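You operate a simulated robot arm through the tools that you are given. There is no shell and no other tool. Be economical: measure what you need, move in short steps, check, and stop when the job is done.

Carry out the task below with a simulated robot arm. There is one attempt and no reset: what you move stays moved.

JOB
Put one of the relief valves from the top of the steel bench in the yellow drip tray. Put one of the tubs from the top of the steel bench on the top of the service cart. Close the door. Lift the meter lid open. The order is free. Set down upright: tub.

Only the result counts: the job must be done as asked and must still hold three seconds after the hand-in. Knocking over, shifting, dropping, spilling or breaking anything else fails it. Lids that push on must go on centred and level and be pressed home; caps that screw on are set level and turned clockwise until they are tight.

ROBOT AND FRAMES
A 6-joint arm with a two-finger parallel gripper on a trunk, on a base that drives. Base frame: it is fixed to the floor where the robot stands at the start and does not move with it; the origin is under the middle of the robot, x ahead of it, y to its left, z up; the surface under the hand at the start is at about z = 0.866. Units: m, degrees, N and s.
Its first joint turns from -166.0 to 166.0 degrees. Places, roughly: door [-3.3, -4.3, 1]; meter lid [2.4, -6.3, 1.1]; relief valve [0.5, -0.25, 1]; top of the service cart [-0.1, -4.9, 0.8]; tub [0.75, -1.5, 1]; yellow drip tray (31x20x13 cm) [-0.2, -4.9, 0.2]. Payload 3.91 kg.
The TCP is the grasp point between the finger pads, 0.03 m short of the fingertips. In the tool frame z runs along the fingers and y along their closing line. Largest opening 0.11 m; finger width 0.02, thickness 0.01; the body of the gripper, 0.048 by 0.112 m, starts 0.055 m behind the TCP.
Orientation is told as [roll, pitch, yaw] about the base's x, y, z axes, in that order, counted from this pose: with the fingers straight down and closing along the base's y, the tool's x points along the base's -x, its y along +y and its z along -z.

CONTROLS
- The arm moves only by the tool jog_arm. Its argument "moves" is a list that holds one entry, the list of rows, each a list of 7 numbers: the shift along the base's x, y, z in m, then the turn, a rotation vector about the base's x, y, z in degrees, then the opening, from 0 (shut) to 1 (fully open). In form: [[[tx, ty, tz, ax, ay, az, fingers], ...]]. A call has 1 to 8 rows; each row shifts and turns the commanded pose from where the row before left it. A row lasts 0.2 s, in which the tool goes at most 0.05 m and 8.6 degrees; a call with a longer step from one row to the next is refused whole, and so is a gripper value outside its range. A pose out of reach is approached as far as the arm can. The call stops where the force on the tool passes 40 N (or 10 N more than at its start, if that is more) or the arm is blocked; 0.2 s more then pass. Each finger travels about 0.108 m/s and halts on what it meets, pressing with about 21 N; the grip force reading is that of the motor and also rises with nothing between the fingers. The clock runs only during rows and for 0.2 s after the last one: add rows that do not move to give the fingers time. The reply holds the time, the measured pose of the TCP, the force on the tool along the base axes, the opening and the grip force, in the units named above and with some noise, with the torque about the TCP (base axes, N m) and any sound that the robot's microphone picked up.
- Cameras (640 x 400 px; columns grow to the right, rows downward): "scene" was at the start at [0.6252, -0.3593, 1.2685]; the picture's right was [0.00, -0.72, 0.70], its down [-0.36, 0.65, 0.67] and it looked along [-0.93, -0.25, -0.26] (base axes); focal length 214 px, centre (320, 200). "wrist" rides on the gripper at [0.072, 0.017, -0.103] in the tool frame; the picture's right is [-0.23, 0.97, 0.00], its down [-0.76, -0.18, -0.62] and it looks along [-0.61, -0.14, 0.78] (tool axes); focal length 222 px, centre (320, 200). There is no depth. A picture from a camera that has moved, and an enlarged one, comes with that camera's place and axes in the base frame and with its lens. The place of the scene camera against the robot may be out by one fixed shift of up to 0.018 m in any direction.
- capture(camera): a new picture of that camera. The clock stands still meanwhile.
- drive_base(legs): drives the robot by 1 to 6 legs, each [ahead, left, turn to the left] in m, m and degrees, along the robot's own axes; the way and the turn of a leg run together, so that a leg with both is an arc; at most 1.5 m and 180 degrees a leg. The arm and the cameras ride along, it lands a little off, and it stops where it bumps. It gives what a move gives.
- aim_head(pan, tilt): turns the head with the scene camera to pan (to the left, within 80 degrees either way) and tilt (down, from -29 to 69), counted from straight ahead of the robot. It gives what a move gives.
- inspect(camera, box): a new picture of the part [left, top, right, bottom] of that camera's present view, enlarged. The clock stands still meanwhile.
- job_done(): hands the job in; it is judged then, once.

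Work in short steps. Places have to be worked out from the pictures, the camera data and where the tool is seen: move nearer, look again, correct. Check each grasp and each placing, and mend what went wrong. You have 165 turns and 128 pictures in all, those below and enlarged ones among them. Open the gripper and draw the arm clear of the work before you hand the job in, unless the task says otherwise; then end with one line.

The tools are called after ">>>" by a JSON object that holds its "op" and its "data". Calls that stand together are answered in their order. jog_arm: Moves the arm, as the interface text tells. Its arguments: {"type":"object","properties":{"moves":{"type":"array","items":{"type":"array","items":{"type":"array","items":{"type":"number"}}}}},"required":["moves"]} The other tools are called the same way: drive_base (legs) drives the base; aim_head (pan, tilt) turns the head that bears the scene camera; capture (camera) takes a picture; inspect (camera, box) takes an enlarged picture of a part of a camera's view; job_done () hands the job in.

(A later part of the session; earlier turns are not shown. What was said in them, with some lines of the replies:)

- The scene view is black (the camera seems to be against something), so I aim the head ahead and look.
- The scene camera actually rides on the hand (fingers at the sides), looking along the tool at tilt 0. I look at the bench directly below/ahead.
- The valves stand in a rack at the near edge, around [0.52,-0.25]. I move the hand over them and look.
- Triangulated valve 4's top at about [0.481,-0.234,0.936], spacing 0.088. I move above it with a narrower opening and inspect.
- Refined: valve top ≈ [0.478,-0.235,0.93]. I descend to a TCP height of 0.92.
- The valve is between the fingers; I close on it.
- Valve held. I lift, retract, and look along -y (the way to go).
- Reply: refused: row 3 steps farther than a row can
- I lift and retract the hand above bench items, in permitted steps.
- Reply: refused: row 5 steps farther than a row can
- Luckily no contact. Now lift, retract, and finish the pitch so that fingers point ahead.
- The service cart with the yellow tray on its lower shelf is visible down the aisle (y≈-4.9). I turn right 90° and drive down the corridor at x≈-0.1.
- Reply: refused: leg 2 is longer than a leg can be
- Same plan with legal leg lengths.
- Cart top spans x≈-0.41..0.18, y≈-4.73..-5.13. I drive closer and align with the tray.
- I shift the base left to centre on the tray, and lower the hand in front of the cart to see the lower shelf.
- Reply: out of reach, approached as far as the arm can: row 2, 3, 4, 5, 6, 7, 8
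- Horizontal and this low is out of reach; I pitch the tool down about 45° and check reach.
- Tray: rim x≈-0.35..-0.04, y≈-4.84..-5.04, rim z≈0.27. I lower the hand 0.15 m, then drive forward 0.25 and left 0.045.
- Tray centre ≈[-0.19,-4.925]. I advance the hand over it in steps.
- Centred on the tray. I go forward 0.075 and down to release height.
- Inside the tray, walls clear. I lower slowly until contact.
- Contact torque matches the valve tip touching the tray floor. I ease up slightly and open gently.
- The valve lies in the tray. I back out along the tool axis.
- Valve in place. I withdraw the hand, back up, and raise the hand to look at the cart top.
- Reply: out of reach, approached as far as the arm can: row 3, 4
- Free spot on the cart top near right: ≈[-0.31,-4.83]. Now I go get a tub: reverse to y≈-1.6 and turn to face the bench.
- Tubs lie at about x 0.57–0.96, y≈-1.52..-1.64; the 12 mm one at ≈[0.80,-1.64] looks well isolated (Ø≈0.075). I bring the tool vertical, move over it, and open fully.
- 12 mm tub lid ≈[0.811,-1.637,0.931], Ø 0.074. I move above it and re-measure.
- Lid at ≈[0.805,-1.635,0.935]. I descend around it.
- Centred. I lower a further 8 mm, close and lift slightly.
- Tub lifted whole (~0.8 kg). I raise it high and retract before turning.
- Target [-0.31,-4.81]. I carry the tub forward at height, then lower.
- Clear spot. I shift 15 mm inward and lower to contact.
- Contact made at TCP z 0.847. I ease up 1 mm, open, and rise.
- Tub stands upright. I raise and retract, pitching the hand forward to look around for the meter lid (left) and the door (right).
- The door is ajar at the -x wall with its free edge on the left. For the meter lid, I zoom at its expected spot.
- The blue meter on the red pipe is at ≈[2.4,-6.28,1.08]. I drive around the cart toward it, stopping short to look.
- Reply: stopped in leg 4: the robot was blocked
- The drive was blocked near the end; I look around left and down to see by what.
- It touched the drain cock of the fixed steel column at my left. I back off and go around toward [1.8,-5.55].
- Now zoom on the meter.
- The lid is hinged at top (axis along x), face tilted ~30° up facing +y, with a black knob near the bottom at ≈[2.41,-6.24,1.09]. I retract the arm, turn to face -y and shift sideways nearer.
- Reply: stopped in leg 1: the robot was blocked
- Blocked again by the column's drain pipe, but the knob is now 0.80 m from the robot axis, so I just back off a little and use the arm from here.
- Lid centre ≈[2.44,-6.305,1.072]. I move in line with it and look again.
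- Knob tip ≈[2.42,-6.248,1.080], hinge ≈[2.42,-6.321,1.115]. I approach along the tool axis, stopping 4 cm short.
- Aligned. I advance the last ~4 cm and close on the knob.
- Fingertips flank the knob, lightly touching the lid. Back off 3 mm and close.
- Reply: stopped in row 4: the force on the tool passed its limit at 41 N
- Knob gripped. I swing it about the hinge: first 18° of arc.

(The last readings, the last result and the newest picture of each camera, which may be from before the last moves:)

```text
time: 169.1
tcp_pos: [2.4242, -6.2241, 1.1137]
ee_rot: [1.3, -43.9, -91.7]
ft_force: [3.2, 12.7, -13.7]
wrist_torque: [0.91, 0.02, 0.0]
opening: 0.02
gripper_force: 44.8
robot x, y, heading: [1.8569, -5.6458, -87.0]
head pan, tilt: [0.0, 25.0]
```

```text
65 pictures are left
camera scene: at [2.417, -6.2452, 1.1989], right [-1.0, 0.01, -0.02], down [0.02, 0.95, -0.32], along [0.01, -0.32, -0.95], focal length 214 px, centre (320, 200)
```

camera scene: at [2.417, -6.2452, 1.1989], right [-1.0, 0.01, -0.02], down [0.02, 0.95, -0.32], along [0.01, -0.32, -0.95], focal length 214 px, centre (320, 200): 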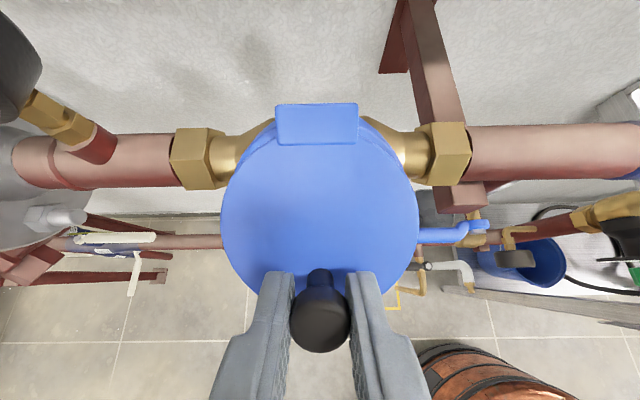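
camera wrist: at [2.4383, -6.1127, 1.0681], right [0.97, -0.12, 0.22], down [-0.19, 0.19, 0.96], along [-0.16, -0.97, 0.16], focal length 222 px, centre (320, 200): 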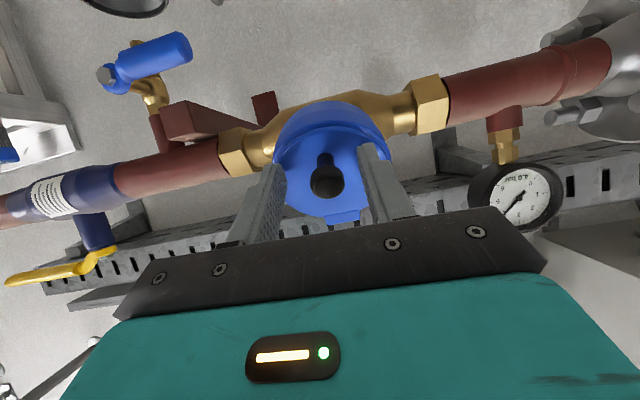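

The lid follows. I continue the arc with slight outward correction.

>>> {"op": "jog_arm", "data": {"moves": [[[0, 0.002, 0.0098, 6, 0, 0, 0.1], [0, 0, 0.01, 6, 0, 0, 0.1], [0, -0.001, 0.01, 6, 0, 0, 0.1], [0, -0.002, 0.0098, 6, 0, 0, 0.1]]]}}

>>> {"op": "capture", "data": {"camera": "wrist"}}

```text
time: 170.1
tcp_pos: [2.4245, -6.229, 1.1499]
ee_rot: [0.4, -19.7, -91.3]
ft_force: [17.0, -16.0, -13.2]
wrist_torque: [0.58, -0.12, 0.04]
opening: 0.0199
gripper_force: 44.7
robot x, y, heading: [1.8604, -5.6467, -87.4]
head pan, tilt: [0.0, 25.0]
```

```text
64 pictures are left
camera wrist: at [2.4418, -6.1285, 1.2246], right [0.97, -0.23, 0.09], down [-0.2, -0.5, 0.84], along [-0.15, -0.83, -0.53], focal length 222 px, centre (320, 200)
```

wrist: 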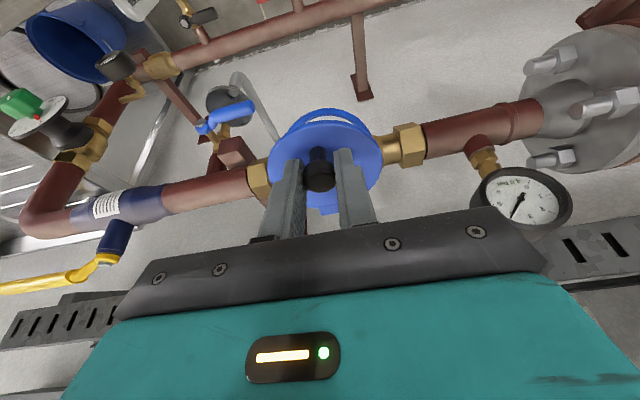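

Lid ~42° open. I continue the arc, tightening the radius, letting the tool stop at vertical.

>>> {"op": "jog_arm", "data": {"moves": [[[0.001, -0.007, 0.008, 6, 0, 0, 0.1], [0.001, -0.005, 0.0085, 6, 0, 0, 0.1], [0, -0.0058, 0.008, 4, 0, 0, 0.1]]]}}

>>> {"op": "capture", "data": {"camera": "wrist"}}

>>> {"op": "capture", "data": {"camera": "scene"}}

```text
time: 170.9
tcp_pos: [2.4246, -6.2443, 1.1782]
ee_rot: [0.2, -3.8, -91.4]
ft_force: [-6.6, 10.0, -8.7]
wrist_torque: [1.19, 0.17, -0.01]
opening: 0.0201
gripper_force: 45.3
robot x, y, heading: [1.8623, -5.6464, -87.4]
head pan, tilt: [0.0, 25.0]
```

```text
63 pictures are left
camera wrist: at [2.4418, -6.1677, 1.2777], right [0.97, -0.25, 0.02], down [-0.2, -0.71, 0.67], along [-0.15, -0.65, -0.74], focal length 222 px, centre (320, 200)
```

wrist: 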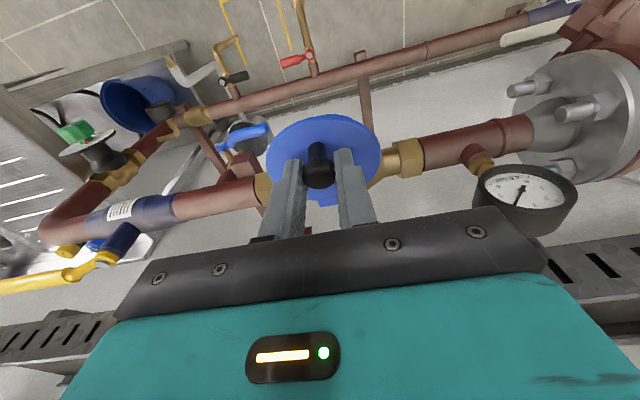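

```text
62 pictures are left
camera scene: at [2.4169, -6.3076, 1.2305], right [-1.0, 0.02, 0.0], down [0.02, 0.93, 0.36], along [0.01, 0.36, -0.93], focal length 214 px, centre (320, 200)
```

scene: 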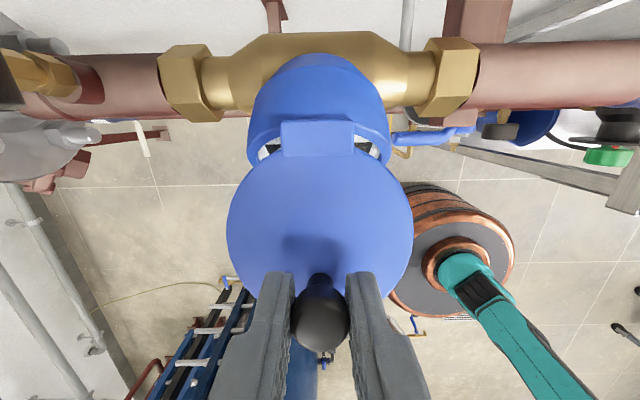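

Lid is about 60° open. I continue with the tool kept vertical, the knob pivoting between the pads.

>>> {"op": "jog_arm", "data": {"moves": [[[0, -0.005, 0.008, 2, 0, 0, 0.1], [0, -0.007, 0.007, 2, 0, 0, 0.1], [0, -0.008, 0.006, 0, 0, 0, 0.1]]]}}

>>> {"op": "capture", "data": {"camera": "wrist"}}

>>> {"op": "capture", "data": {"camera": "scene"}}

```text
time: 171.7
tcp_pos: [2.4246, -6.2648, 1.1987]
ee_rot: [0.2, 0.0, -91.4]
ft_force: [-19.8, 15.1, -4.2]
wrist_torque: [1.26, 0.46, 0.1]
opening: 0.0201
gripper_force: 44.6
robot x, y, heading: [1.8579, -5.648, -87.6]
head pan, tilt: [0.0, 25.0]
```

```text
61 pictures are left
camera wrist: at [2.4416, -6.194, 1.3034], right [0.97, -0.25, 0.0], down [-0.2, -0.76, 0.62], along [-0.15, -0.6, -0.78], focal length 222 px, centre (320, 200)
```

wrist: 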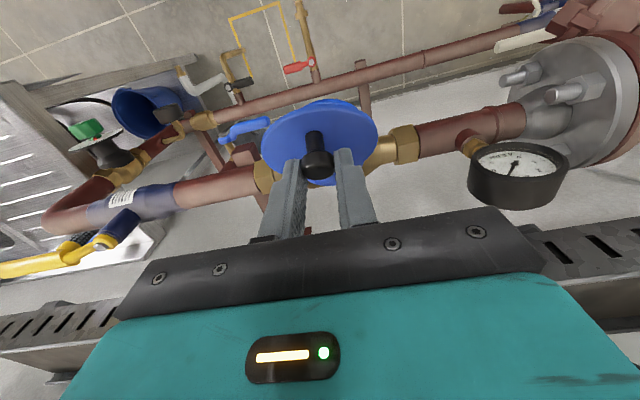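

```text
60 pictures are left
camera scene: at [2.4168, -6.3298, 1.2465], right [-1.0, 0.02, 0.0], down [0.02, 0.91, 0.42], along [0.01, 0.42, -0.91], focal length 214 px, centre (320, 200)
```

scene: 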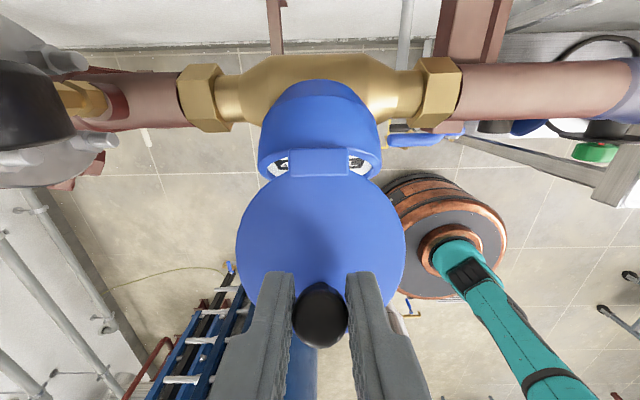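

About 75° open. Two more small arc steps, easing the x force.

>>> {"op": "jog_arm", "data": {"moves": [[[-0.003, -0.007, 0.005, 0, 0, 0, 0.1], [-0.001, -0.008, 0.004, 0, 0, 0, 0.1], [0, -0.008, 0.003, 0, 0, 0, 0.1]]]}}

>>> {"op": "capture", "data": {"camera": "wrist"}}

>>> {"op": "capture", "data": {"camera": "scene"}}

```text
time: 172.5
tcp_pos: [2.4237, -6.2854, 1.2082]
ee_rot: [0.4, -0.1, -91.0]
ft_force: [29.8, 19.8, 18.3]
wrist_torque: [1.21, -0.49, -0.11]
opening: 0.0201
gripper_force: 45.1
out of reach, approached as far as the arm can: row 3
robot x, y, heading: [1.8597, -5.6486, -87.0]
head pan, tilt: [0.0, 25.0]
```

```text
59 pictures are left
camera wrist: at [2.4407, -6.2129, 1.312], right [0.97, -0.24, 0.01], down [-0.2, -0.76, 0.62], along [-0.15, -0.61, -0.78], focal length 222 px, centre (320, 200)
```

wrist: 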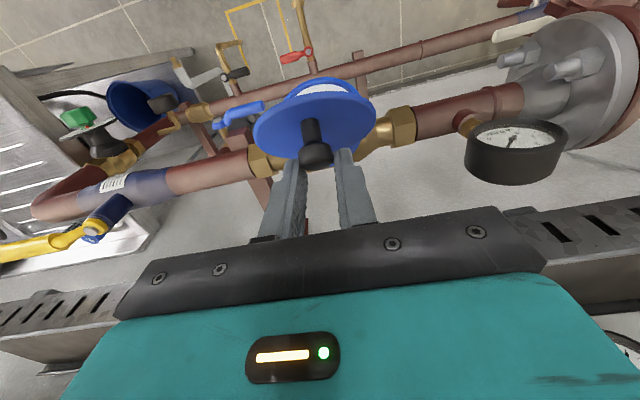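

```text
58 pictures are left
camera scene: at [2.4168, -6.3491, 1.2556], right [-1.0, 0.02, -0.01], down [0.01, 0.91, 0.42], along [0.01, 0.42, -0.91], focal length 214 px, centre (320, 200)
```

scene: 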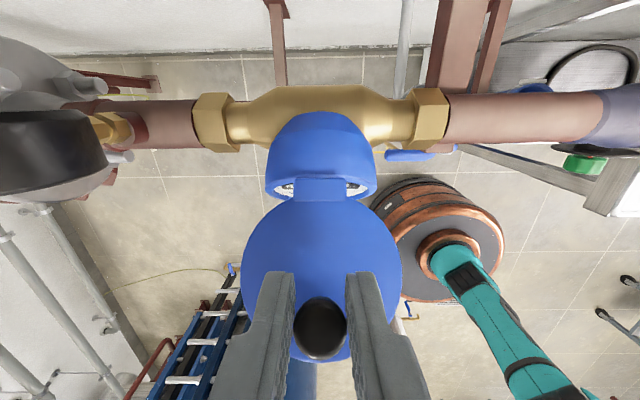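

Near arm reach limit; lid ~85-90° open. I open the fingers to see whether it stays.

>>> {"op": "jog_arm", "data": {"moves": [[[0, 0, 0, 0, 0, 0, 0.3], [0, 0, 0, 0, 0, 0, 0.45], [0, 0, 0, 0, 0, 0, 0.45]]]}}

>>> {"op": "capture", "data": {"camera": "wrist"}}

```text
time: 173.3
tcp_pos: [2.4191, -6.2891, 1.2049]
ee_rot: [0.3, 0.0, -91.2]
ft_force: [0.2, -0.9, 0.6]
wrist_torque: [0.02, -0.01, 0.01]
opening: 0.0494
gripper_force: 0.2
robot x, y, heading: [1.8629, -5.6498, -87.5]
head pan, tilt: [0.0, 25.0]
```

```text
57 pictures are left
camera wrist: at [2.4369, -6.2174, 1.3108], right [0.97, -0.25, 0.01], down [-0.2, -0.76, 0.62], along [-0.15, -0.6, -0.78], focal length 222 px, centre (320, 200)
```

wrist: 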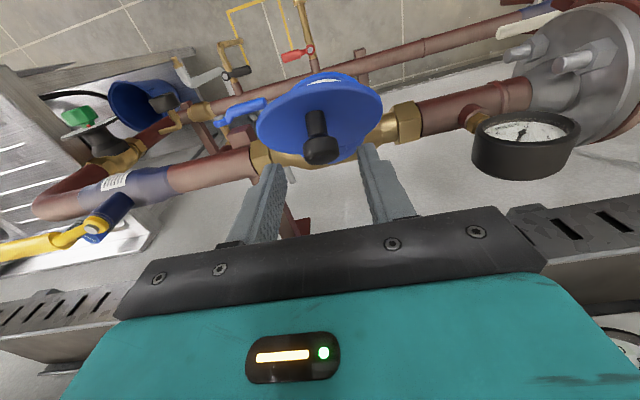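

The lid stays by friction. I rise off the knob, withdraw, and go horizontal with closed fingers to push it further from beneath.

>>> {"op": "jog_arm", "data": {"moves": [[[0, 0, 0.03, 0, 0, 0, 0.45], [0, 0.01, 0.04, 0, 0, 0, 0.45], [0, 0.045, 0, 0, 0, 0, 0.45], [0, 0.045, 0, 0, 0, 0, 0.2], [0, 0.045, 0, 0, 0, 0, 0], [0, 0.04, 0, -8.5, 0, 0, 0], [0, 0.03, 0, -8.5, 0, 0, 0], [0, 0.02, 0, -8.5, 0, 0, 0]]]}}

>>> {"op": "jog_arm", "data": {"moves": [[[0, 0, -0.01, -8.5, 0, 0, 0], [0, 0, -0.01, -8.5, 0, 0, 0], [0, 0, -0.02, -8.5, 0, 0, 0], [0, 0, -0.02, -8.5, 0, 0, 0], [0, 0, -0.02, -8.5, 0, 0, 0], [0, 0, -0.02, -8.5, 0, 0, 0], [0, 0, -0.02, -5, 0, 0, 0]]]}}

>>> {"op": "capture", "data": {"camera": "scene"}}

```text
time: 175.1
tcp_pos: [2.402, -6.0327, 1.23]
ee_rot: [0.7, -25.4, -91.4]
ft_force: [-0.2, -0.8, -0.8]
wrist_torque: [0.02, 0.05, 0.0]
opening: 0.0
gripper_force: 21.4
out of reach, approached as far as the arm can: row 1, 2
robot x, y, heading: [1.8642, -5.6499, -87.6]
head pan, tilt: [0.0, 25.0]
```

```text
time: 176.7
tcp_pos: [2.4, -6.0299, 1.1097]
ee_rot: [8.9, -81.3, -98.6]
ft_force: [-0.7, -0.2, 0.1]
wrist_torque: [-0.01, -0.07, 0.04]
opening: 0.0
gripper_force: 20.6
robot x, y, heading: [1.8588, -5.648, -87.4]
head pan, tilt: [0.0, 25.0]
```

```text
56 pictures are left
camera scene: at [2.3934, -5.9993, 1.1945], right [-1.0, 0.0, -0.02], down [0.02, 0.55, -0.83], along [0.01, -0.83, -0.55], focal length 214 px, centre (320, 200)
```

scene: 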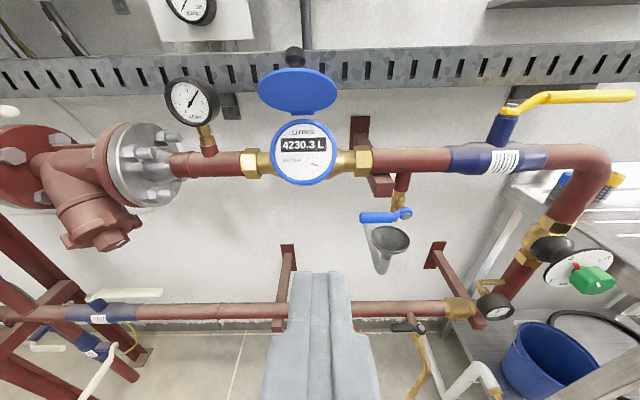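

The lid is open ~115-120°, showing the meter face. I give it a gentle further push with the closed fingertips to be sure it's at its stop.

>>> {"op": "jog_arm", "data": {"moves": [[[0.01, -0.03, 0.03, 0, 0, 0, 0], [0.01, -0.04, 0.02, 0, 0, 0, 0], [0, -0.045, 0.01, 0, 0, 0, 0], [0, -0.045, 0, 0, 0, 0, 0], [0, -0.03, 0, 0, 0, 0, 0]]]}}

>>> {"op": "jog_arm", "data": {"moves": [[[0, -0.015, 0, 0, 0, 0, 0], [0, -0.015, 0, 0, 0, 0, 0], [0, -0.012, 0, 0, 0, 0, 0], [0, -0.012, 0, 0, 0, 0, 0]]]}}

>>> {"op": "capture", "data": {"camera": "scene"}}

```text
time: 177.9
tcp_pos: [2.423, -6.2213, 1.1707]
ee_rot: [8.5, -81.3, -98.5]
ft_force: [-0.6, 0.2, 0.4]
wrist_torque: [0.03, -0.03, 0.02]
opening: 0.0
gripper_force: 20.6
robot x, y, heading: [1.8605, -5.6467, -87.4]
head pan, tilt: [0.0, 25.0]
```

```text
time: 178.3
tcp_pos: [2.426, -6.2292, 1.1652]
ee_rot: [6.6, -80.9, -96.2]
ft_force: [1.8, 9.3, -6.1]
wrist_torque: [0.15, 0.05, 0.05]
opening: 0.0
gripper_force: 20.9
robot x, y, heading: [1.8623, -5.6456, -87.1]
head pan, tilt: [0.0, 25.0]
stopped in row 2: the force on the tool passed its limit at 176 N (the readings are from after the stop); the commanded pose is now the measured one
```

```text
55 pictures are left
camera scene: at [2.4189, -6.1995, 1.2496], right [-1.0, -0.01, -0.02], down [0.01, 0.56, -0.83], along [0.02, -0.83, -0.56], focal length 214 px, centre (320, 200)
```

scene: 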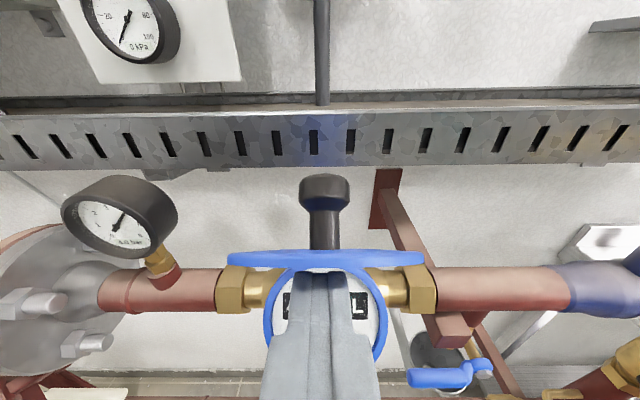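

The lid is at its stop (hard contact), about 110° open. I retreat straight back and verify.

>>> {"op": "jog_arm", "data": {"moves": [[[0, 0.02, -0.005, 0, 0, 0, 0], [0, 0.045, 0, 0, 0, 0, 0], [0, 0.045, 0, 0, 0, 0, 0], [0, 0.045, 0, 0, 0, 0, 0], [-0.03, 0.035, 0, 0, 0, 0, 0]]]}}

>>> {"op": "capture", "data": {"camera": "scene"}}

```text
time: 179.6
tcp_pos: [2.3948, -6.0424, 1.1595]
ee_rot: [6.6, -80.9, -96.1]
ft_force: [0.1, -0.4, -1.0]
wrist_torque: [-0.07, 0.0, -0.03]
opening: 0.0
gripper_force: 20.9
robot x, y, heading: [1.8611, -5.6494, -87.2]
head pan, tilt: [0.0, 25.0]
```

```text
54 pictures are left
camera scene: at [2.3883, -6.0116, 1.2431], right [-1.0, -0.01, -0.02], down [0.01, 0.56, -0.83], along [0.02, -0.83, -0.56], focal length 214 px, centre (320, 200)
```

scene: 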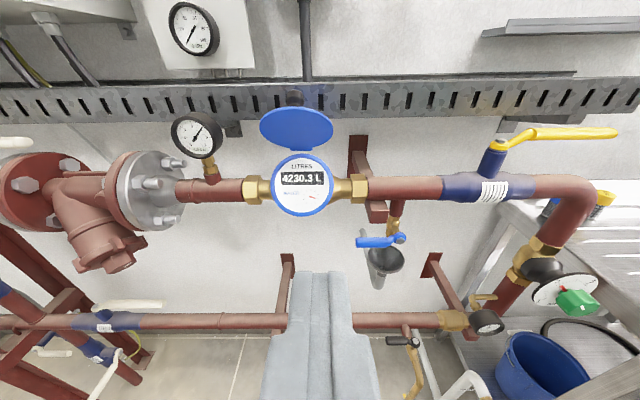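

Lid stays open. Now to the door: I bring the arm back in front of the robot, raised.

>>> {"op": "jog_arm", "data": {"moves": [[[-0.045, 0.01, 0.015, 0, 0, 0, 0], [-0.045, 0.01, 0.015, 0, 0, 0, 0], [-0.045, 0, 0.015, 0, 0, 0, 0], [-0.045, 0, 0.015, 0, 0, 0, 0], [-0.045, 0, 0.015, 0, 0, 0, 0], [-0.049, 0, 0, 0, 0, 0, 0], [-0.049, 0, 0, 0, 0, 0, 0], [-0.049, 0, 0, 0, 0, 0, 0]]]}}

>>> {"op": "jog_arm", "data": {"moves": [[[-0.049, 0, 0, 0, 0, 0, 0], [-0.049, 0, 0, 0, 0, 0, 0], [-0.045, 0, 0, 0, 0, 0, 0]]]}}

>>> {"op": "drive_base", "data": {"legs": [[-0.03, -0.08, 0], [0, 0, -92.5], [1.2, 0, 0], [1.2, 0, 0]]}}

>>> {"op": "aim_head", "data": {"pan": 0, "tilt": 15}}

>>> {"op": "capture", "data": {"camera": "scene"}}

```text
time: 181.3
tcp_pos: [2.021, -6.0196, 1.2349]
ee_rot: [6.5, -80.9, -96.0]
ft_force: [0.6, 0.4, -0.2]
wrist_torque: [-0.03, 0.03, -0.07]
opening: 0.0
gripper_force: 20.9
robot x, y, heading: [1.8602, -5.6442, -87.1]
head pan, tilt: [0.0, 25.0]
```

```text
time: 182.3
tcp_pos: [1.9272, -6.0106, 1.2364]
ee_rot: [6.1, -81.1, -86.8]
ft_force: [-0.5, 0.3, -0.1]
wrist_torque: [-0.04, 0.01, 0.02]
opening: 0.0
gripper_force: 20.9
robot x, y, heading: [1.8632, -5.6478, -87.0]
head pan, tilt: [0.0, 25.0]
stopped in row 3: the arm was blocked; the commanded pose is now the measured one
```

```text
time: 198.9
tcp_pos: [-1.0022, -5.6139, 1.2351]
ee_rot: [6.3, -81.1, -179.5]
ft_force: [-0.7, 0.0, -0.2]
wrist_torque: [0.0, 0.0, -0.01]
opening: 0.0001
gripper_force: 20.5
robot x, y, heading: [-0.6381, -5.5653, -179.9]
head pan, tilt: [0.0, 25.0]
```

```text
time: 199.6
tcp_pos: [-1.0018, -5.6138, 1.2368]
ee_rot: [6.3, -81.1, -179.6]
ft_force: [0.8, -0.6, 0.4]
wrist_torque: [0.01, -0.02, 0.0]
opening: 0.0003
gripper_force: 20.7
robot x, y, heading: [-0.638, -5.568, -179.8]
head pan, tilt: [0.0, 15.0]
```

```text
53 pictures are left
camera scene: at [-0.9851, -5.6044, 1.3355], right [-0.12, 0.99, -0.02], down [0.4, 0.03, -0.91], along [-0.91, -0.11, -0.4], focal length 214 px, centre (320, 200)
```

scene: 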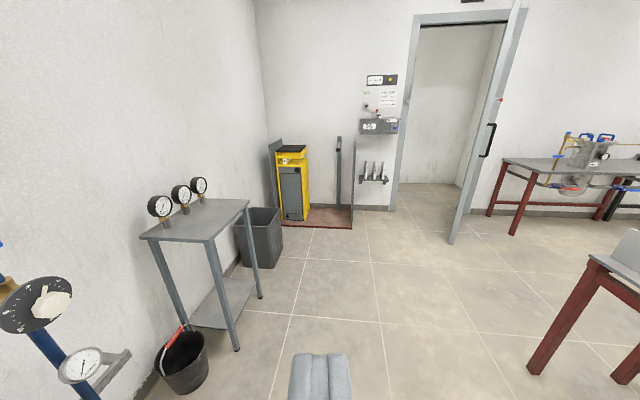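

The door is open ~60°: hinge ≈[-3.75,-4.05], free edge ≈[-2.98,-4.51]; I must push its north-east face. I drive to the alley before it and look.

>>> {"op": "drive_base", "data": {"legs": [[1.2, 0, 0], [0.5, 0, 0], [0, -0.8, 0]]}}

>>> {"op": "aim_head", "data": {"pan": -40, "tilt": 20}}

>>> {"op": "capture", "data": {"camera": "scene"}}

>>> {"op": "aim_head", "data": {"pan": 0, "tilt": 20}}

>>> {"op": "capture", "data": {"camera": "scene"}}

```text
time: 212.2
tcp_pos: [-2.7504, -4.8698, 1.2356]
ee_rot: [6.3, -81.1, -177.7]
ft_force: [-1.3, 0.7, 0.1]
wrist_torque: [0.03, -0.02, 0.01]
opening: 0.0
gripper_force: 20.8
robot x, y, heading: [-2.3808, -4.8112, -177.9]
head pan, tilt: [0.0, 15.0]
```

```text
time: 213.2
tcp_pos: [-2.7495, -4.8686, 1.2352]
ee_rot: [6.3, -81.1, -177.7]
ft_force: [0.0, 0.1, 0.6]
wrist_torque: [0.01, -0.02, 0.01]
opening: 0.0
gripper_force: 21.5
robot x, y, heading: [-2.3844, -4.8083, -178.2]
head pan, tilt: [-40.0, 20.0]
```

```text
52 pictures are left
camera scene: at [-2.7189, -4.7976, 1.3299], right [0.51, 0.85, 0.09], down [0.43, -0.17, -0.88], along [-0.74, 0.49, -0.46], focal length 214 px, centre (320, 200)
```

scene: 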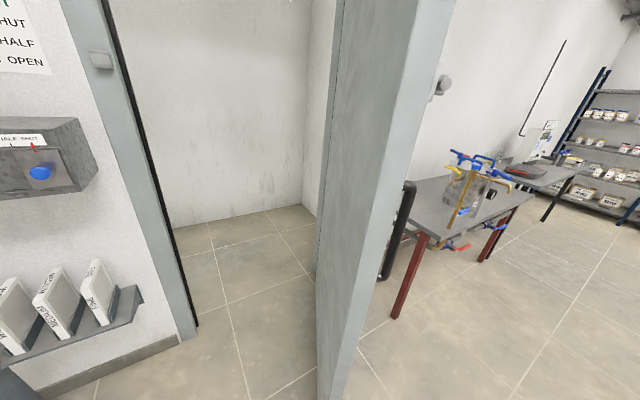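

```text
time: 214.3
tcp_pos: [-2.7501, -4.87, 1.2362]
ee_rot: [6.3, -81.1, -177.7]
ft_force: [-0.1, 0.5, 0.2]
wrist_torque: [0.03, -0.05, 0.01]
opening: 0.0001
gripper_force: 21.5
robot x, y, heading: [-2.3831, -4.8092, -177.7]
head pan, tilt: [0.0, 20.0]
```

```text
51 pictures are left
camera scene: at [-2.7313, -4.8599, 1.3276], right [-0.15, 0.99, -0.02], down [0.48, 0.06, -0.88], along [-0.87, -0.14, -0.48], focal length 214 px, centre (320, 200)
```

scene: 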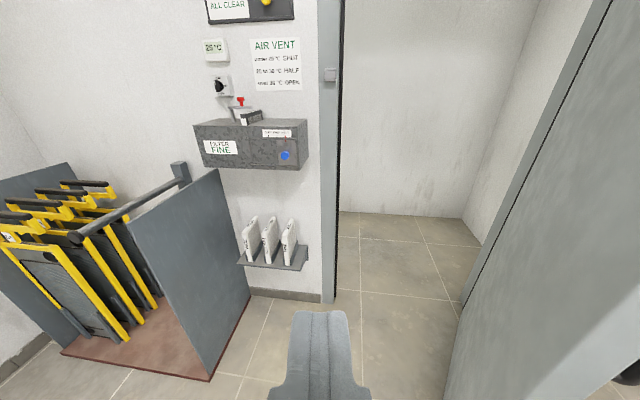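

I drive north past the door's edge and turn to face its outer face.

>>> {"op": "drive_base", "data": {"legs": [[0, -0.78, 0], [0, 0, 28]]}}

>>> {"op": "aim_head", "data": {"pan": 0, "tilt": 20}}

>>> {"op": "capture", "data": {"camera": "scene"}}

```text
time: 220.0
tcp_pos: [-2.7016, -4.2257, 1.2355]
ee_rot: [6.3, -81.0, -150.4]
ft_force: [0.9, 0.6, 0.1]
wrist_torque: [-0.03, 0.0, -0.02]
opening: 0.0
gripper_force: 21.0
robot x, y, heading: [-2.4074, -4.0041, -150.9]
head pan, tilt: [0.0, 20.0]
```

```text
time: 220.6
tcp_pos: [-2.702, -4.2269, 1.2348]
ee_rot: [6.3, -81.0, -150.4]
ft_force: [-0.9, 0.6, 0.6]
wrist_torque: [0.01, 0.01, 0.02]
opening: 0.0001
gripper_force: 21.5
robot x, y, heading: [-2.4033, -4.0037, -150.9]
head pan, tilt: [0.0, 20.0]
```

```text
50 pictures are left
camera scene: at [-2.6893, -4.2066, 1.3275], right [-0.59, 0.81, -0.02], down [0.4, 0.27, -0.88], along [-0.71, -0.52, -0.48], focal length 214 px, centre (320, 200)
```

scene: 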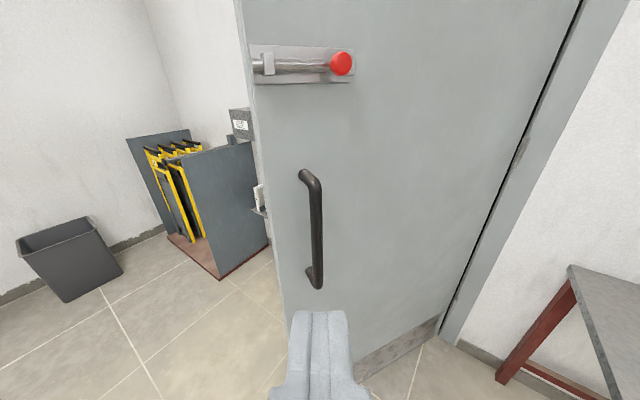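

Handle at R≈0.76 (z 0.84–1.17), slide bolt at z≈1.36. I check the bolt state before pushing.

>>> {"op": "inspect", "data": {"camera": "scene", "box": [220, 30, 380, 130]}}

>>> {"op": "drive_base", "data": {"legs": [[0.27, -0.12, 1.5]]}}

>>> {"op": "capture", "data": {"camera": "scene"}}

```text
4.00 times, centred on (300, 80) of scene
camera zoom: at [-2.6893, -4.2066, 1.3275], right [-0.59, 0.81, -0.02], down [0.4, 0.27, -0.88], along [-0.71, -0.52, -0.48], focal length 858 px, centre (400, 680)
```

zoom: 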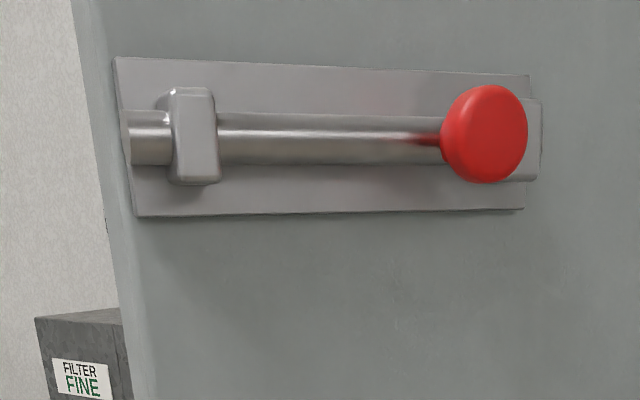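

```text
time: 222.6
tcp_pos: [-2.9912, -4.2661, 1.235]
ee_rot: [6.2, -81.2, -148.8]
ft_force: [0.9, -0.6, -0.4]
wrist_torque: [0.0, 0.01, 0.01]
opening: 0.0
gripper_force: 21.0
robot x, y, heading: [-2.7034, -4.035, -149.0]
head pan, tilt: [0.0, 20.0]
```

```text
48 pictures are left
camera scene: at [-2.9789, -4.2464, 1.3276], right [-0.61, 0.79, -0.02], down [0.39, 0.28, -0.88], along [-0.69, -0.54, -0.48], focal length 214 px, centre (320, 200)
```

scene: 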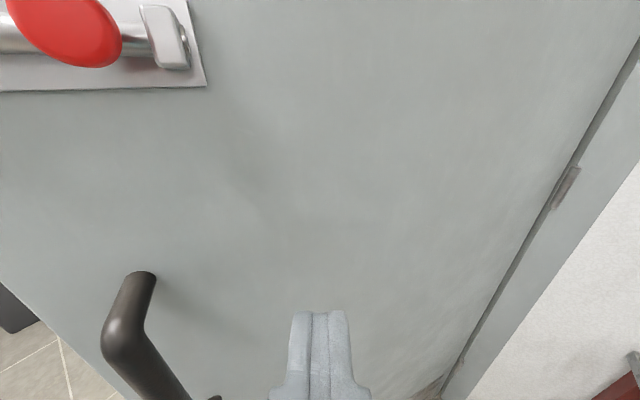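

Bolt is retracted, and the fingertips face a clear patch of door. I push by driving ahead in stages.

>>> {"op": "drive_base", "data": {"legs": [[0.2, 0, 0]]}}

>>> {"op": "capture", "data": {"camera": "scene"}}

```text
time: 224.1
tcp_pos: [-3.1316, -4.3532, 1.2343]
ee_rot: [6.3, -80.9, -148.7]
ft_force: [0.3, 1.1, -0.3]
wrist_torque: [-0.02, 0.04, -0.01]
opening: 0.0
gripper_force: 20.8
robot x, y, heading: [-2.8384, -4.1241, -149.0]
head pan, tilt: [0.0, 20.0]
stopped in leg 1: the force on the tool passed its limit at 132 N (the readings are from after the stop); the commanded pose is now the measured one
```

```text
47 pictures are left
camera scene: at [-3.119, -4.3312, 1.3268], right [-0.61, 0.79, -0.02], down [0.39, 0.28, -0.88], along [-0.69, -0.54, -0.48], focal length 214 px, centre (320, 200)
```

scene: 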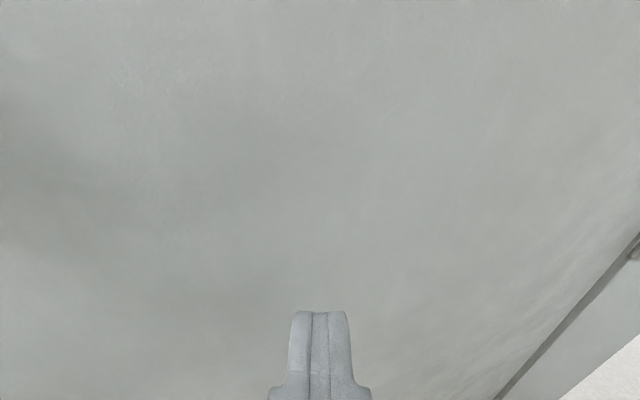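

Contact stopped the drive. I push with gentler arm steps along the door's normal.

>>> {"op": "jog_arm", "data": {"moves": [[[-0.006, -0.008, 0, 0, 0, 0, 0], [-0.006, -0.008, 0, 0, 0, 0, 0], [-0.006, -0.008, 0, 0, 0, 0, 0], [-0.006, -0.008, 0, 0, 0, 0, 0], [-0.008, -0.01, 0, 0, 0, 0, 0], [-0.008, -0.01, 0, 0, 0, 0, 0], [-0.008, -0.01, 0, 0, 0, 0, 0], [-0.008, -0.01, 0, 0, 0, 0, 0]]]}}

>>> {"op": "capture", "data": {"camera": "scene"}}

```text
time: 225.9
tcp_pos: [-3.1865, -4.4249, 1.2334]
ee_rot: [6.6, -81.1, -148.9]
ft_force: [0.9, -0.3, 0.3]
wrist_torque: [0.0, 0.02, 0.01]
opening: 0.0
gripper_force: 21.2
robot x, y, heading: [-2.8392, -4.1227, -149.0]
head pan, tilt: [0.0, 20.0]
```

```text
46 pictures are left
camera scene: at [-3.1745, -4.4042, 1.3257], right [-0.61, 0.79, -0.02], down [0.39, 0.28, -0.88], along [-0.69, -0.54, -0.48], focal length 214 px, centre (320, 200)
```

scene: 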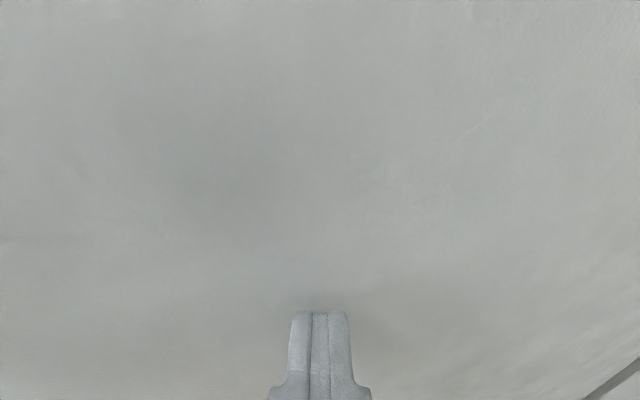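

The door moves. Continue pushing along its arc.

>>> {"op": "jog_arm", "data": {"moves": [[[-0.008, -0.009, 0, 0, 0, 0, 0], [-0.012, -0.012, 0, 0, 0, 0, 0], [-0.014, -0.013, 0, 0, 0, 0, 0], [-0.014, -0.013, 0, 0, 0, 0, 0], [-0.014, -0.013, 0, 0, 0, 0, 0], [-0.014, -0.013, 0, 0, 0, 0, 0], [-0.014, -0.012, 0, 0, 0, 0, 0], [-0.014, -0.012, 0, 0, 0, 0, 0]]]}}

>>> {"op": "jog_arm", "data": {"moves": [[[-0.012, -0.008, 0, 0, 0, 0, 0], [-0.014, -0.01, 0, 0, 0, 0, 0], [-0.014, -0.01, 0, 0, 0, 0, 0], [-0.014, -0.01, 0, 0, 0, 0, 0], [-0.014, -0.01, 0, 0, 0, 0, 0], [-0.014, -0.01, 0, 0, 0, 0, 0], [-0.014, -0.01, 0, 0, 0, 0, 0], [-0.014, -0.01, 0, 0, 0, 0, 0]]]}}

>>> {"op": "capture", "data": {"camera": "scene"}}

```text
time: 227.7
tcp_pos: [-3.2929, -4.5223, 1.2364]
ee_rot: [6.4, -81.1, -148.8]
ft_force: [-0.2, 0.0, 0.6]
wrist_torque: [0.01, -0.01, 0.01]
opening: 0.0
gripper_force: 20.8
robot x, y, heading: [-2.8363, -4.1189, -148.9]
head pan, tilt: [0.0, 20.0]
```

```text
time: 229.5
tcp_pos: [-3.4018, -4.5997, 1.2339]
ee_rot: [6.2, -81.0, -148.5]
ft_force: [1.2, 0.1, -0.1]
wrist_torque: [0.04, -0.03, -0.03]
opening: 0.0
gripper_force: 21.2
robot x, y, heading: [-2.8455, -4.12, -149.2]
head pan, tilt: [0.0, 20.0]
```

```text
45 pictures are left
camera scene: at [-3.3898, -4.5788, 1.3268], right [-0.61, 0.79, -0.02], down [0.39, 0.28, -0.88], along [-0.69, -0.54, -0.48], focal length 214 px, centre (320, 200)
```

scene: 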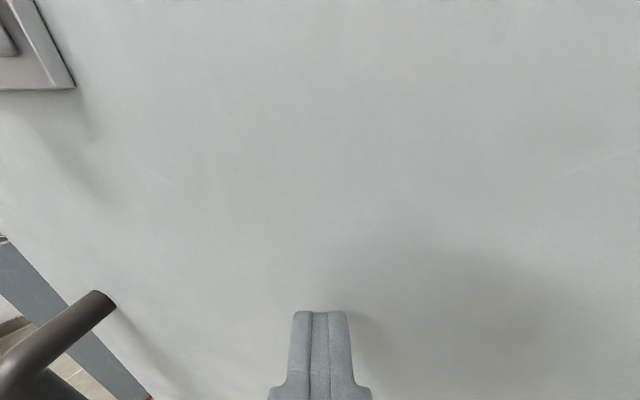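

Door now ~23° from closed. Keep pushing, mostly -x.

>>> {"op": "jog_arm", "data": {"moves": [[[-0.012, -0.004, 0, 0, 0, 0, 0], [-0.015, -0.005, 0, 0, 0, 0, 0], [-0.015, -0.005, 0, 0, 0, 0, 0], [-0.015, -0.004, 0, 0, 0, 0, 0], [-0.015, -0.004, 0, 0, 0, 0, 0], [-0.015, -0.003, 0, 0, 0, 0, 0], [-0.015, -0.003, 0, 0, 0, 0, 0], [-0.015, -0.003, 0, 0, 0, 0, 0]]]}}

>>> {"op": "jog_arm", "data": {"moves": [[[-0.012, 0, 0, 0, 0, 0, 0], [-0.015, 0, 0, 0, 0, 0, 0], [-0.015, 0, 0, 0, 0, 0, 0], [-0.015, 0, 0, 0, 0, 0, 0], [-0.015, 0, 0, 0, 0, 0, 0], [-0.015, 0, 0, 0, 0, 0, 0]]]}}

>>> {"op": "capture", "data": {"camera": "scene"}}

```text
time: 231.3
tcp_pos: [-3.5201, -4.6281, 1.2351]
ee_rot: [6.4, -81.0, -148.8]
ft_force: [-0.9, 0.3, -0.3]
wrist_torque: [0.01, 0.02, 0.02]
opening: 0.0002
gripper_force: 20.9
robot x, y, heading: [-2.8432, -4.1168, -149.0]
head pan, tilt: [0.0, 20.0]
```

```text
time: 232.7
tcp_pos: [-3.6062, -4.6289, 1.2364]
ee_rot: [6.3, -80.9, -148.7]
ft_force: [-0.5, 0.7, -0.2]
wrist_torque: [0.02, -0.02, 0.01]
opening: 0.0
gripper_force: 21.2
robot x, y, heading: [-2.8432, -4.1249, -148.8]
head pan, tilt: [0.0, 20.0]
```

```text
44 pictures are left
camera scene: at [-3.5928, -4.609, 1.3284], right [-0.61, 0.79, -0.02], down [0.39, 0.28, -0.88], along [-0.69, -0.54, -0.48], focal length 214 px, centre (320, 200)
```

scene: 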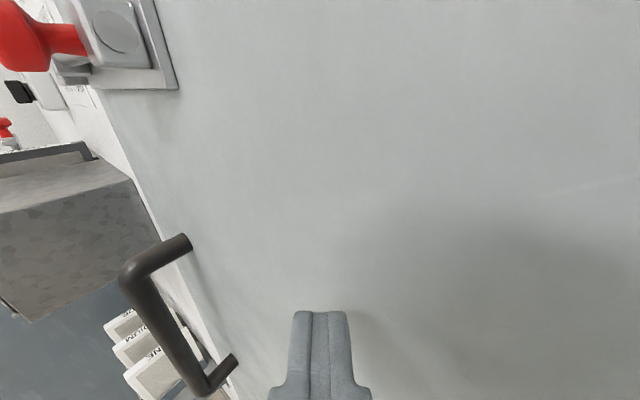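

Nearly shut; I continue until resistance.

>>> {"op": "jog_arm", "data": {"moves": [[[-0.012, 0, 0, 0, 0, 0, 0], [-0.012, 0, 0, 0, 0, 0, 0], [-0.012, 0, 0, 0, 0, 0, 0], [-0.012, 0, 0, 0, 0, 0, 0], [-0.012, 0, 0, 0, 0, 0, 0], [-0.012, 0, 0, 0, 0, 0, 0]]]}}

>>> {"op": "capture", "data": {"camera": "scene"}}

```text
time: 233.4
tcp_pos: [-3.6319, -4.6307, 1.2347]
ee_rot: [6.6, -80.8, -148.7]
ft_force: [16.1, 8.3, -1.5]
wrist_torque: [-0.04, 0.04, -0.07]
opening: 0.0001
gripper_force: 20.6
robot x, y, heading: [-2.8439, -4.1187, -149.0]
head pan, tilt: [0.0, 20.0]
stopped in row 3: the force on the tool passed its limit at 66 N (the readings are from after the stop); the commanded pose is now the measured one
```

```text
43 pictures are left
camera scene: at [-3.6178, -4.6097, 1.3272], right [-0.61, 0.79, -0.02], down [0.39, 0.29, -0.87], along [-0.69, -0.54, -0.49], focal length 214 px, centre (320, 200)
```

scene: 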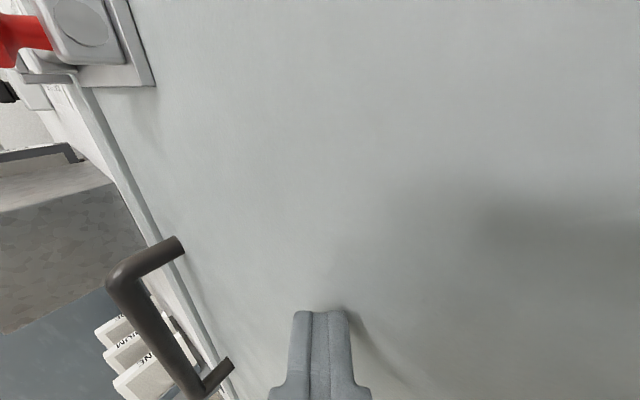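

It pushes firmly against the frame: closed. I withdraw and check from a distance.

>>> {"op": "jog_arm", "data": {"moves": [[[0.03, 0.01, 0, 0, 0, 0, 0], [0.04, 0.02, 0, 0, 0, 0, 0], [0.04, 0.02, 0, 0, 0, 0, 0], [0.04, 0.02, 0, 0, 0, 0, 0], [0.04, 0.02, 0, 0, 0, 0, 0], [0.04, 0.02, 0, 0, 0, 0, 0], [0.04, 0.02, 0, 0, 0, 0, 0], [0.04, 0.02, 0, 0, 0, 0, 0]]]}}

>>> {"op": "drive_base", "data": {"legs": [[-0.35, 0, 0]]}}

>>> {"op": "capture", "data": {"camera": "scene"}}

```text
time: 235.2
tcp_pos: [-3.3266, -4.4795, 1.2333]
ee_rot: [6.7, -80.7, -148.8]
ft_force: [-0.3, -0.3, -0.1]
wrist_torque: [-0.02, -0.01, -0.03]
opening: 0.0
gripper_force: 20.7
robot x, y, heading: [-2.843, -4.1225, -148.9]
head pan, tilt: [0.0, 20.0]
```

```text
time: 237.5
tcp_pos: [-3.0268, -4.2976, 1.234]
ee_rot: [6.6, -80.8, -148.9]
ft_force: [0.1, 1.2, -0.4]
wrist_torque: [0.0, 0.01, 0.02]
opening: 0.0
gripper_force: 21.0
robot x, y, heading: [-2.5449, -3.9426, -149.1]
head pan, tilt: [0.0, 20.0]
```

```text
42 pictures are left
camera scene: at [-3.0144, -4.2778, 1.3269], right [-0.61, 0.79, -0.02], down [0.4, 0.28, -0.87], along [-0.69, -0.54, -0.49], focal length 214 px, centre (320, 200)
```

scene: 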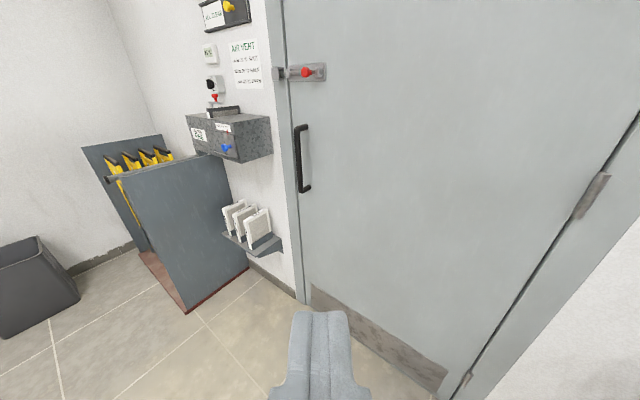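

Zoom on the latch edge to confirm it's flush.

>>> {"op": "inspect", "data": {"camera": "scene", "box": [240, 40, 368, 120]}}

>>> {"op": "inspect", "data": {"camera": "scene", "box": [250, 180, 410, 280]}}

```text
5.00 times, centred on (304, 80) of scene
camera zoom: at [-3.0144, -4.2778, 1.3269], right [-0.61, 0.79, -0.02], down [0.4, 0.28, -0.87], along [-0.69, -0.54, -0.49], focal length 1072 px, centre (400, 800)
```

zoom: 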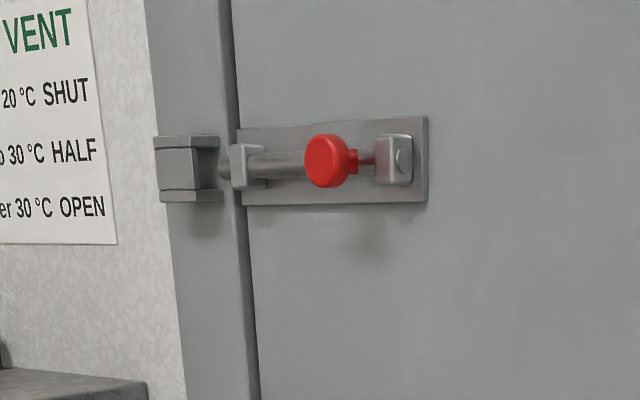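

```text
4.00 times, centred on (330, 230) of scene
camera zoom: at [-3.0144, -4.2778, 1.3269], right [-0.61, 0.79, -0.02], down [0.4, 0.28, -0.87], along [-0.69, -0.54, -0.49], focal length 858 px, centre (280, 80)
```

zoom: 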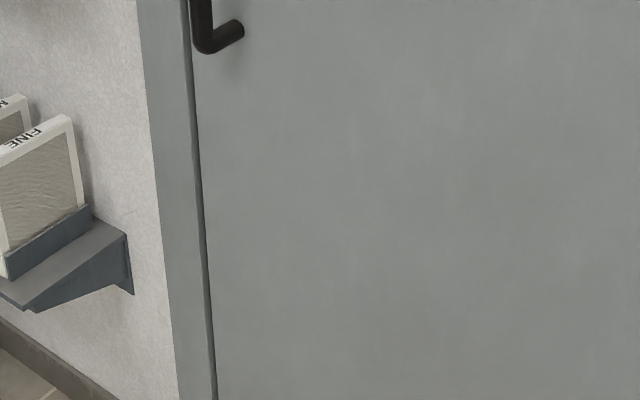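

Door is flush and shut. I open the gripper, clear of everything.

>>> {"op": "jog_arm", "data": {"moves": [[[0.02, 0.01, 0, 0, 0, 0, 0.5], [0.02, 0.01, 0, 0, 0, 0, 1], [0, 0, 0, 0, 0, 0, 1], [0, 0, 0, 0, 0, 0, 1]]]}}

>>> {"op": "aim_head", "data": {"pan": 75, "tilt": 15}}

>>> {"op": "capture", "data": {"camera": "scene"}}

```text
time: 238.5
tcp_pos: [-2.9879, -4.2777, 1.2336]
ee_rot: [6.5, -80.7, -148.9]
ft_force: [-0.7, 0.3, -0.2]
wrist_torque: [0.0, 0.0, 0.0]
opening: 0.1098
gripper_force: 0.1
robot x, y, heading: [-2.5398, -3.9412, -149.2]
head pan, tilt: [0.0, 20.0]
```

```text
time: 239.9
tcp_pos: [-2.9873, -4.2783, 1.2348]
ee_rot: [6.5, -80.8, -148.9]
ft_force: [-0.5, 0.2, -0.2]
wrist_torque: [0.0, 0.0, 0.03]
opening: 0.1099
gripper_force: 0.1
robot x, y, heading: [-2.5442, -3.9444, -149.3]
head pan, tilt: [75.0, 15.0]
```

```text
39 pictures are left
camera scene: at [-2.868, -4.288, 1.3475], right [-0.91, -0.38, -0.16], down [0.03, 0.32, -0.95], along [0.41, -0.87, -0.28], focal length 214 px, centre (320, 200)
```

scene: 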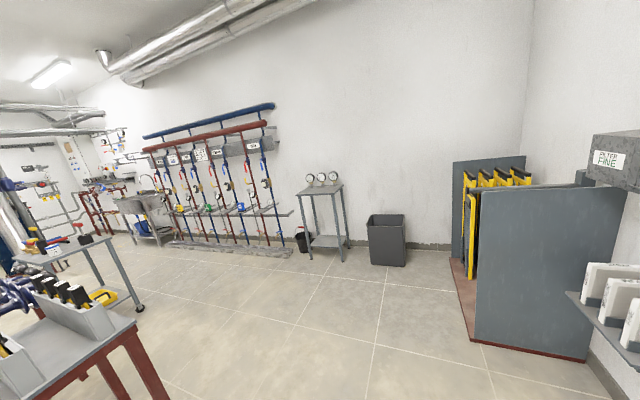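

Everything looks in order: the tub stands on the cart and the tray is undisturbed. I hand in.

>>> {"op": "job_done", "data": {}}

```text
The job is handed in.
```

All four parts are done and the job is handed in: valve 4 is in the yellow drip tray, the 12 mm tub is upright on the cart top, the door is shut flush, and the meter lid is open and staying up on its own. While driving I bumped the base twice near the steel column by the meter, and one arm move stopped as blocked there; I saw nothing displaced.
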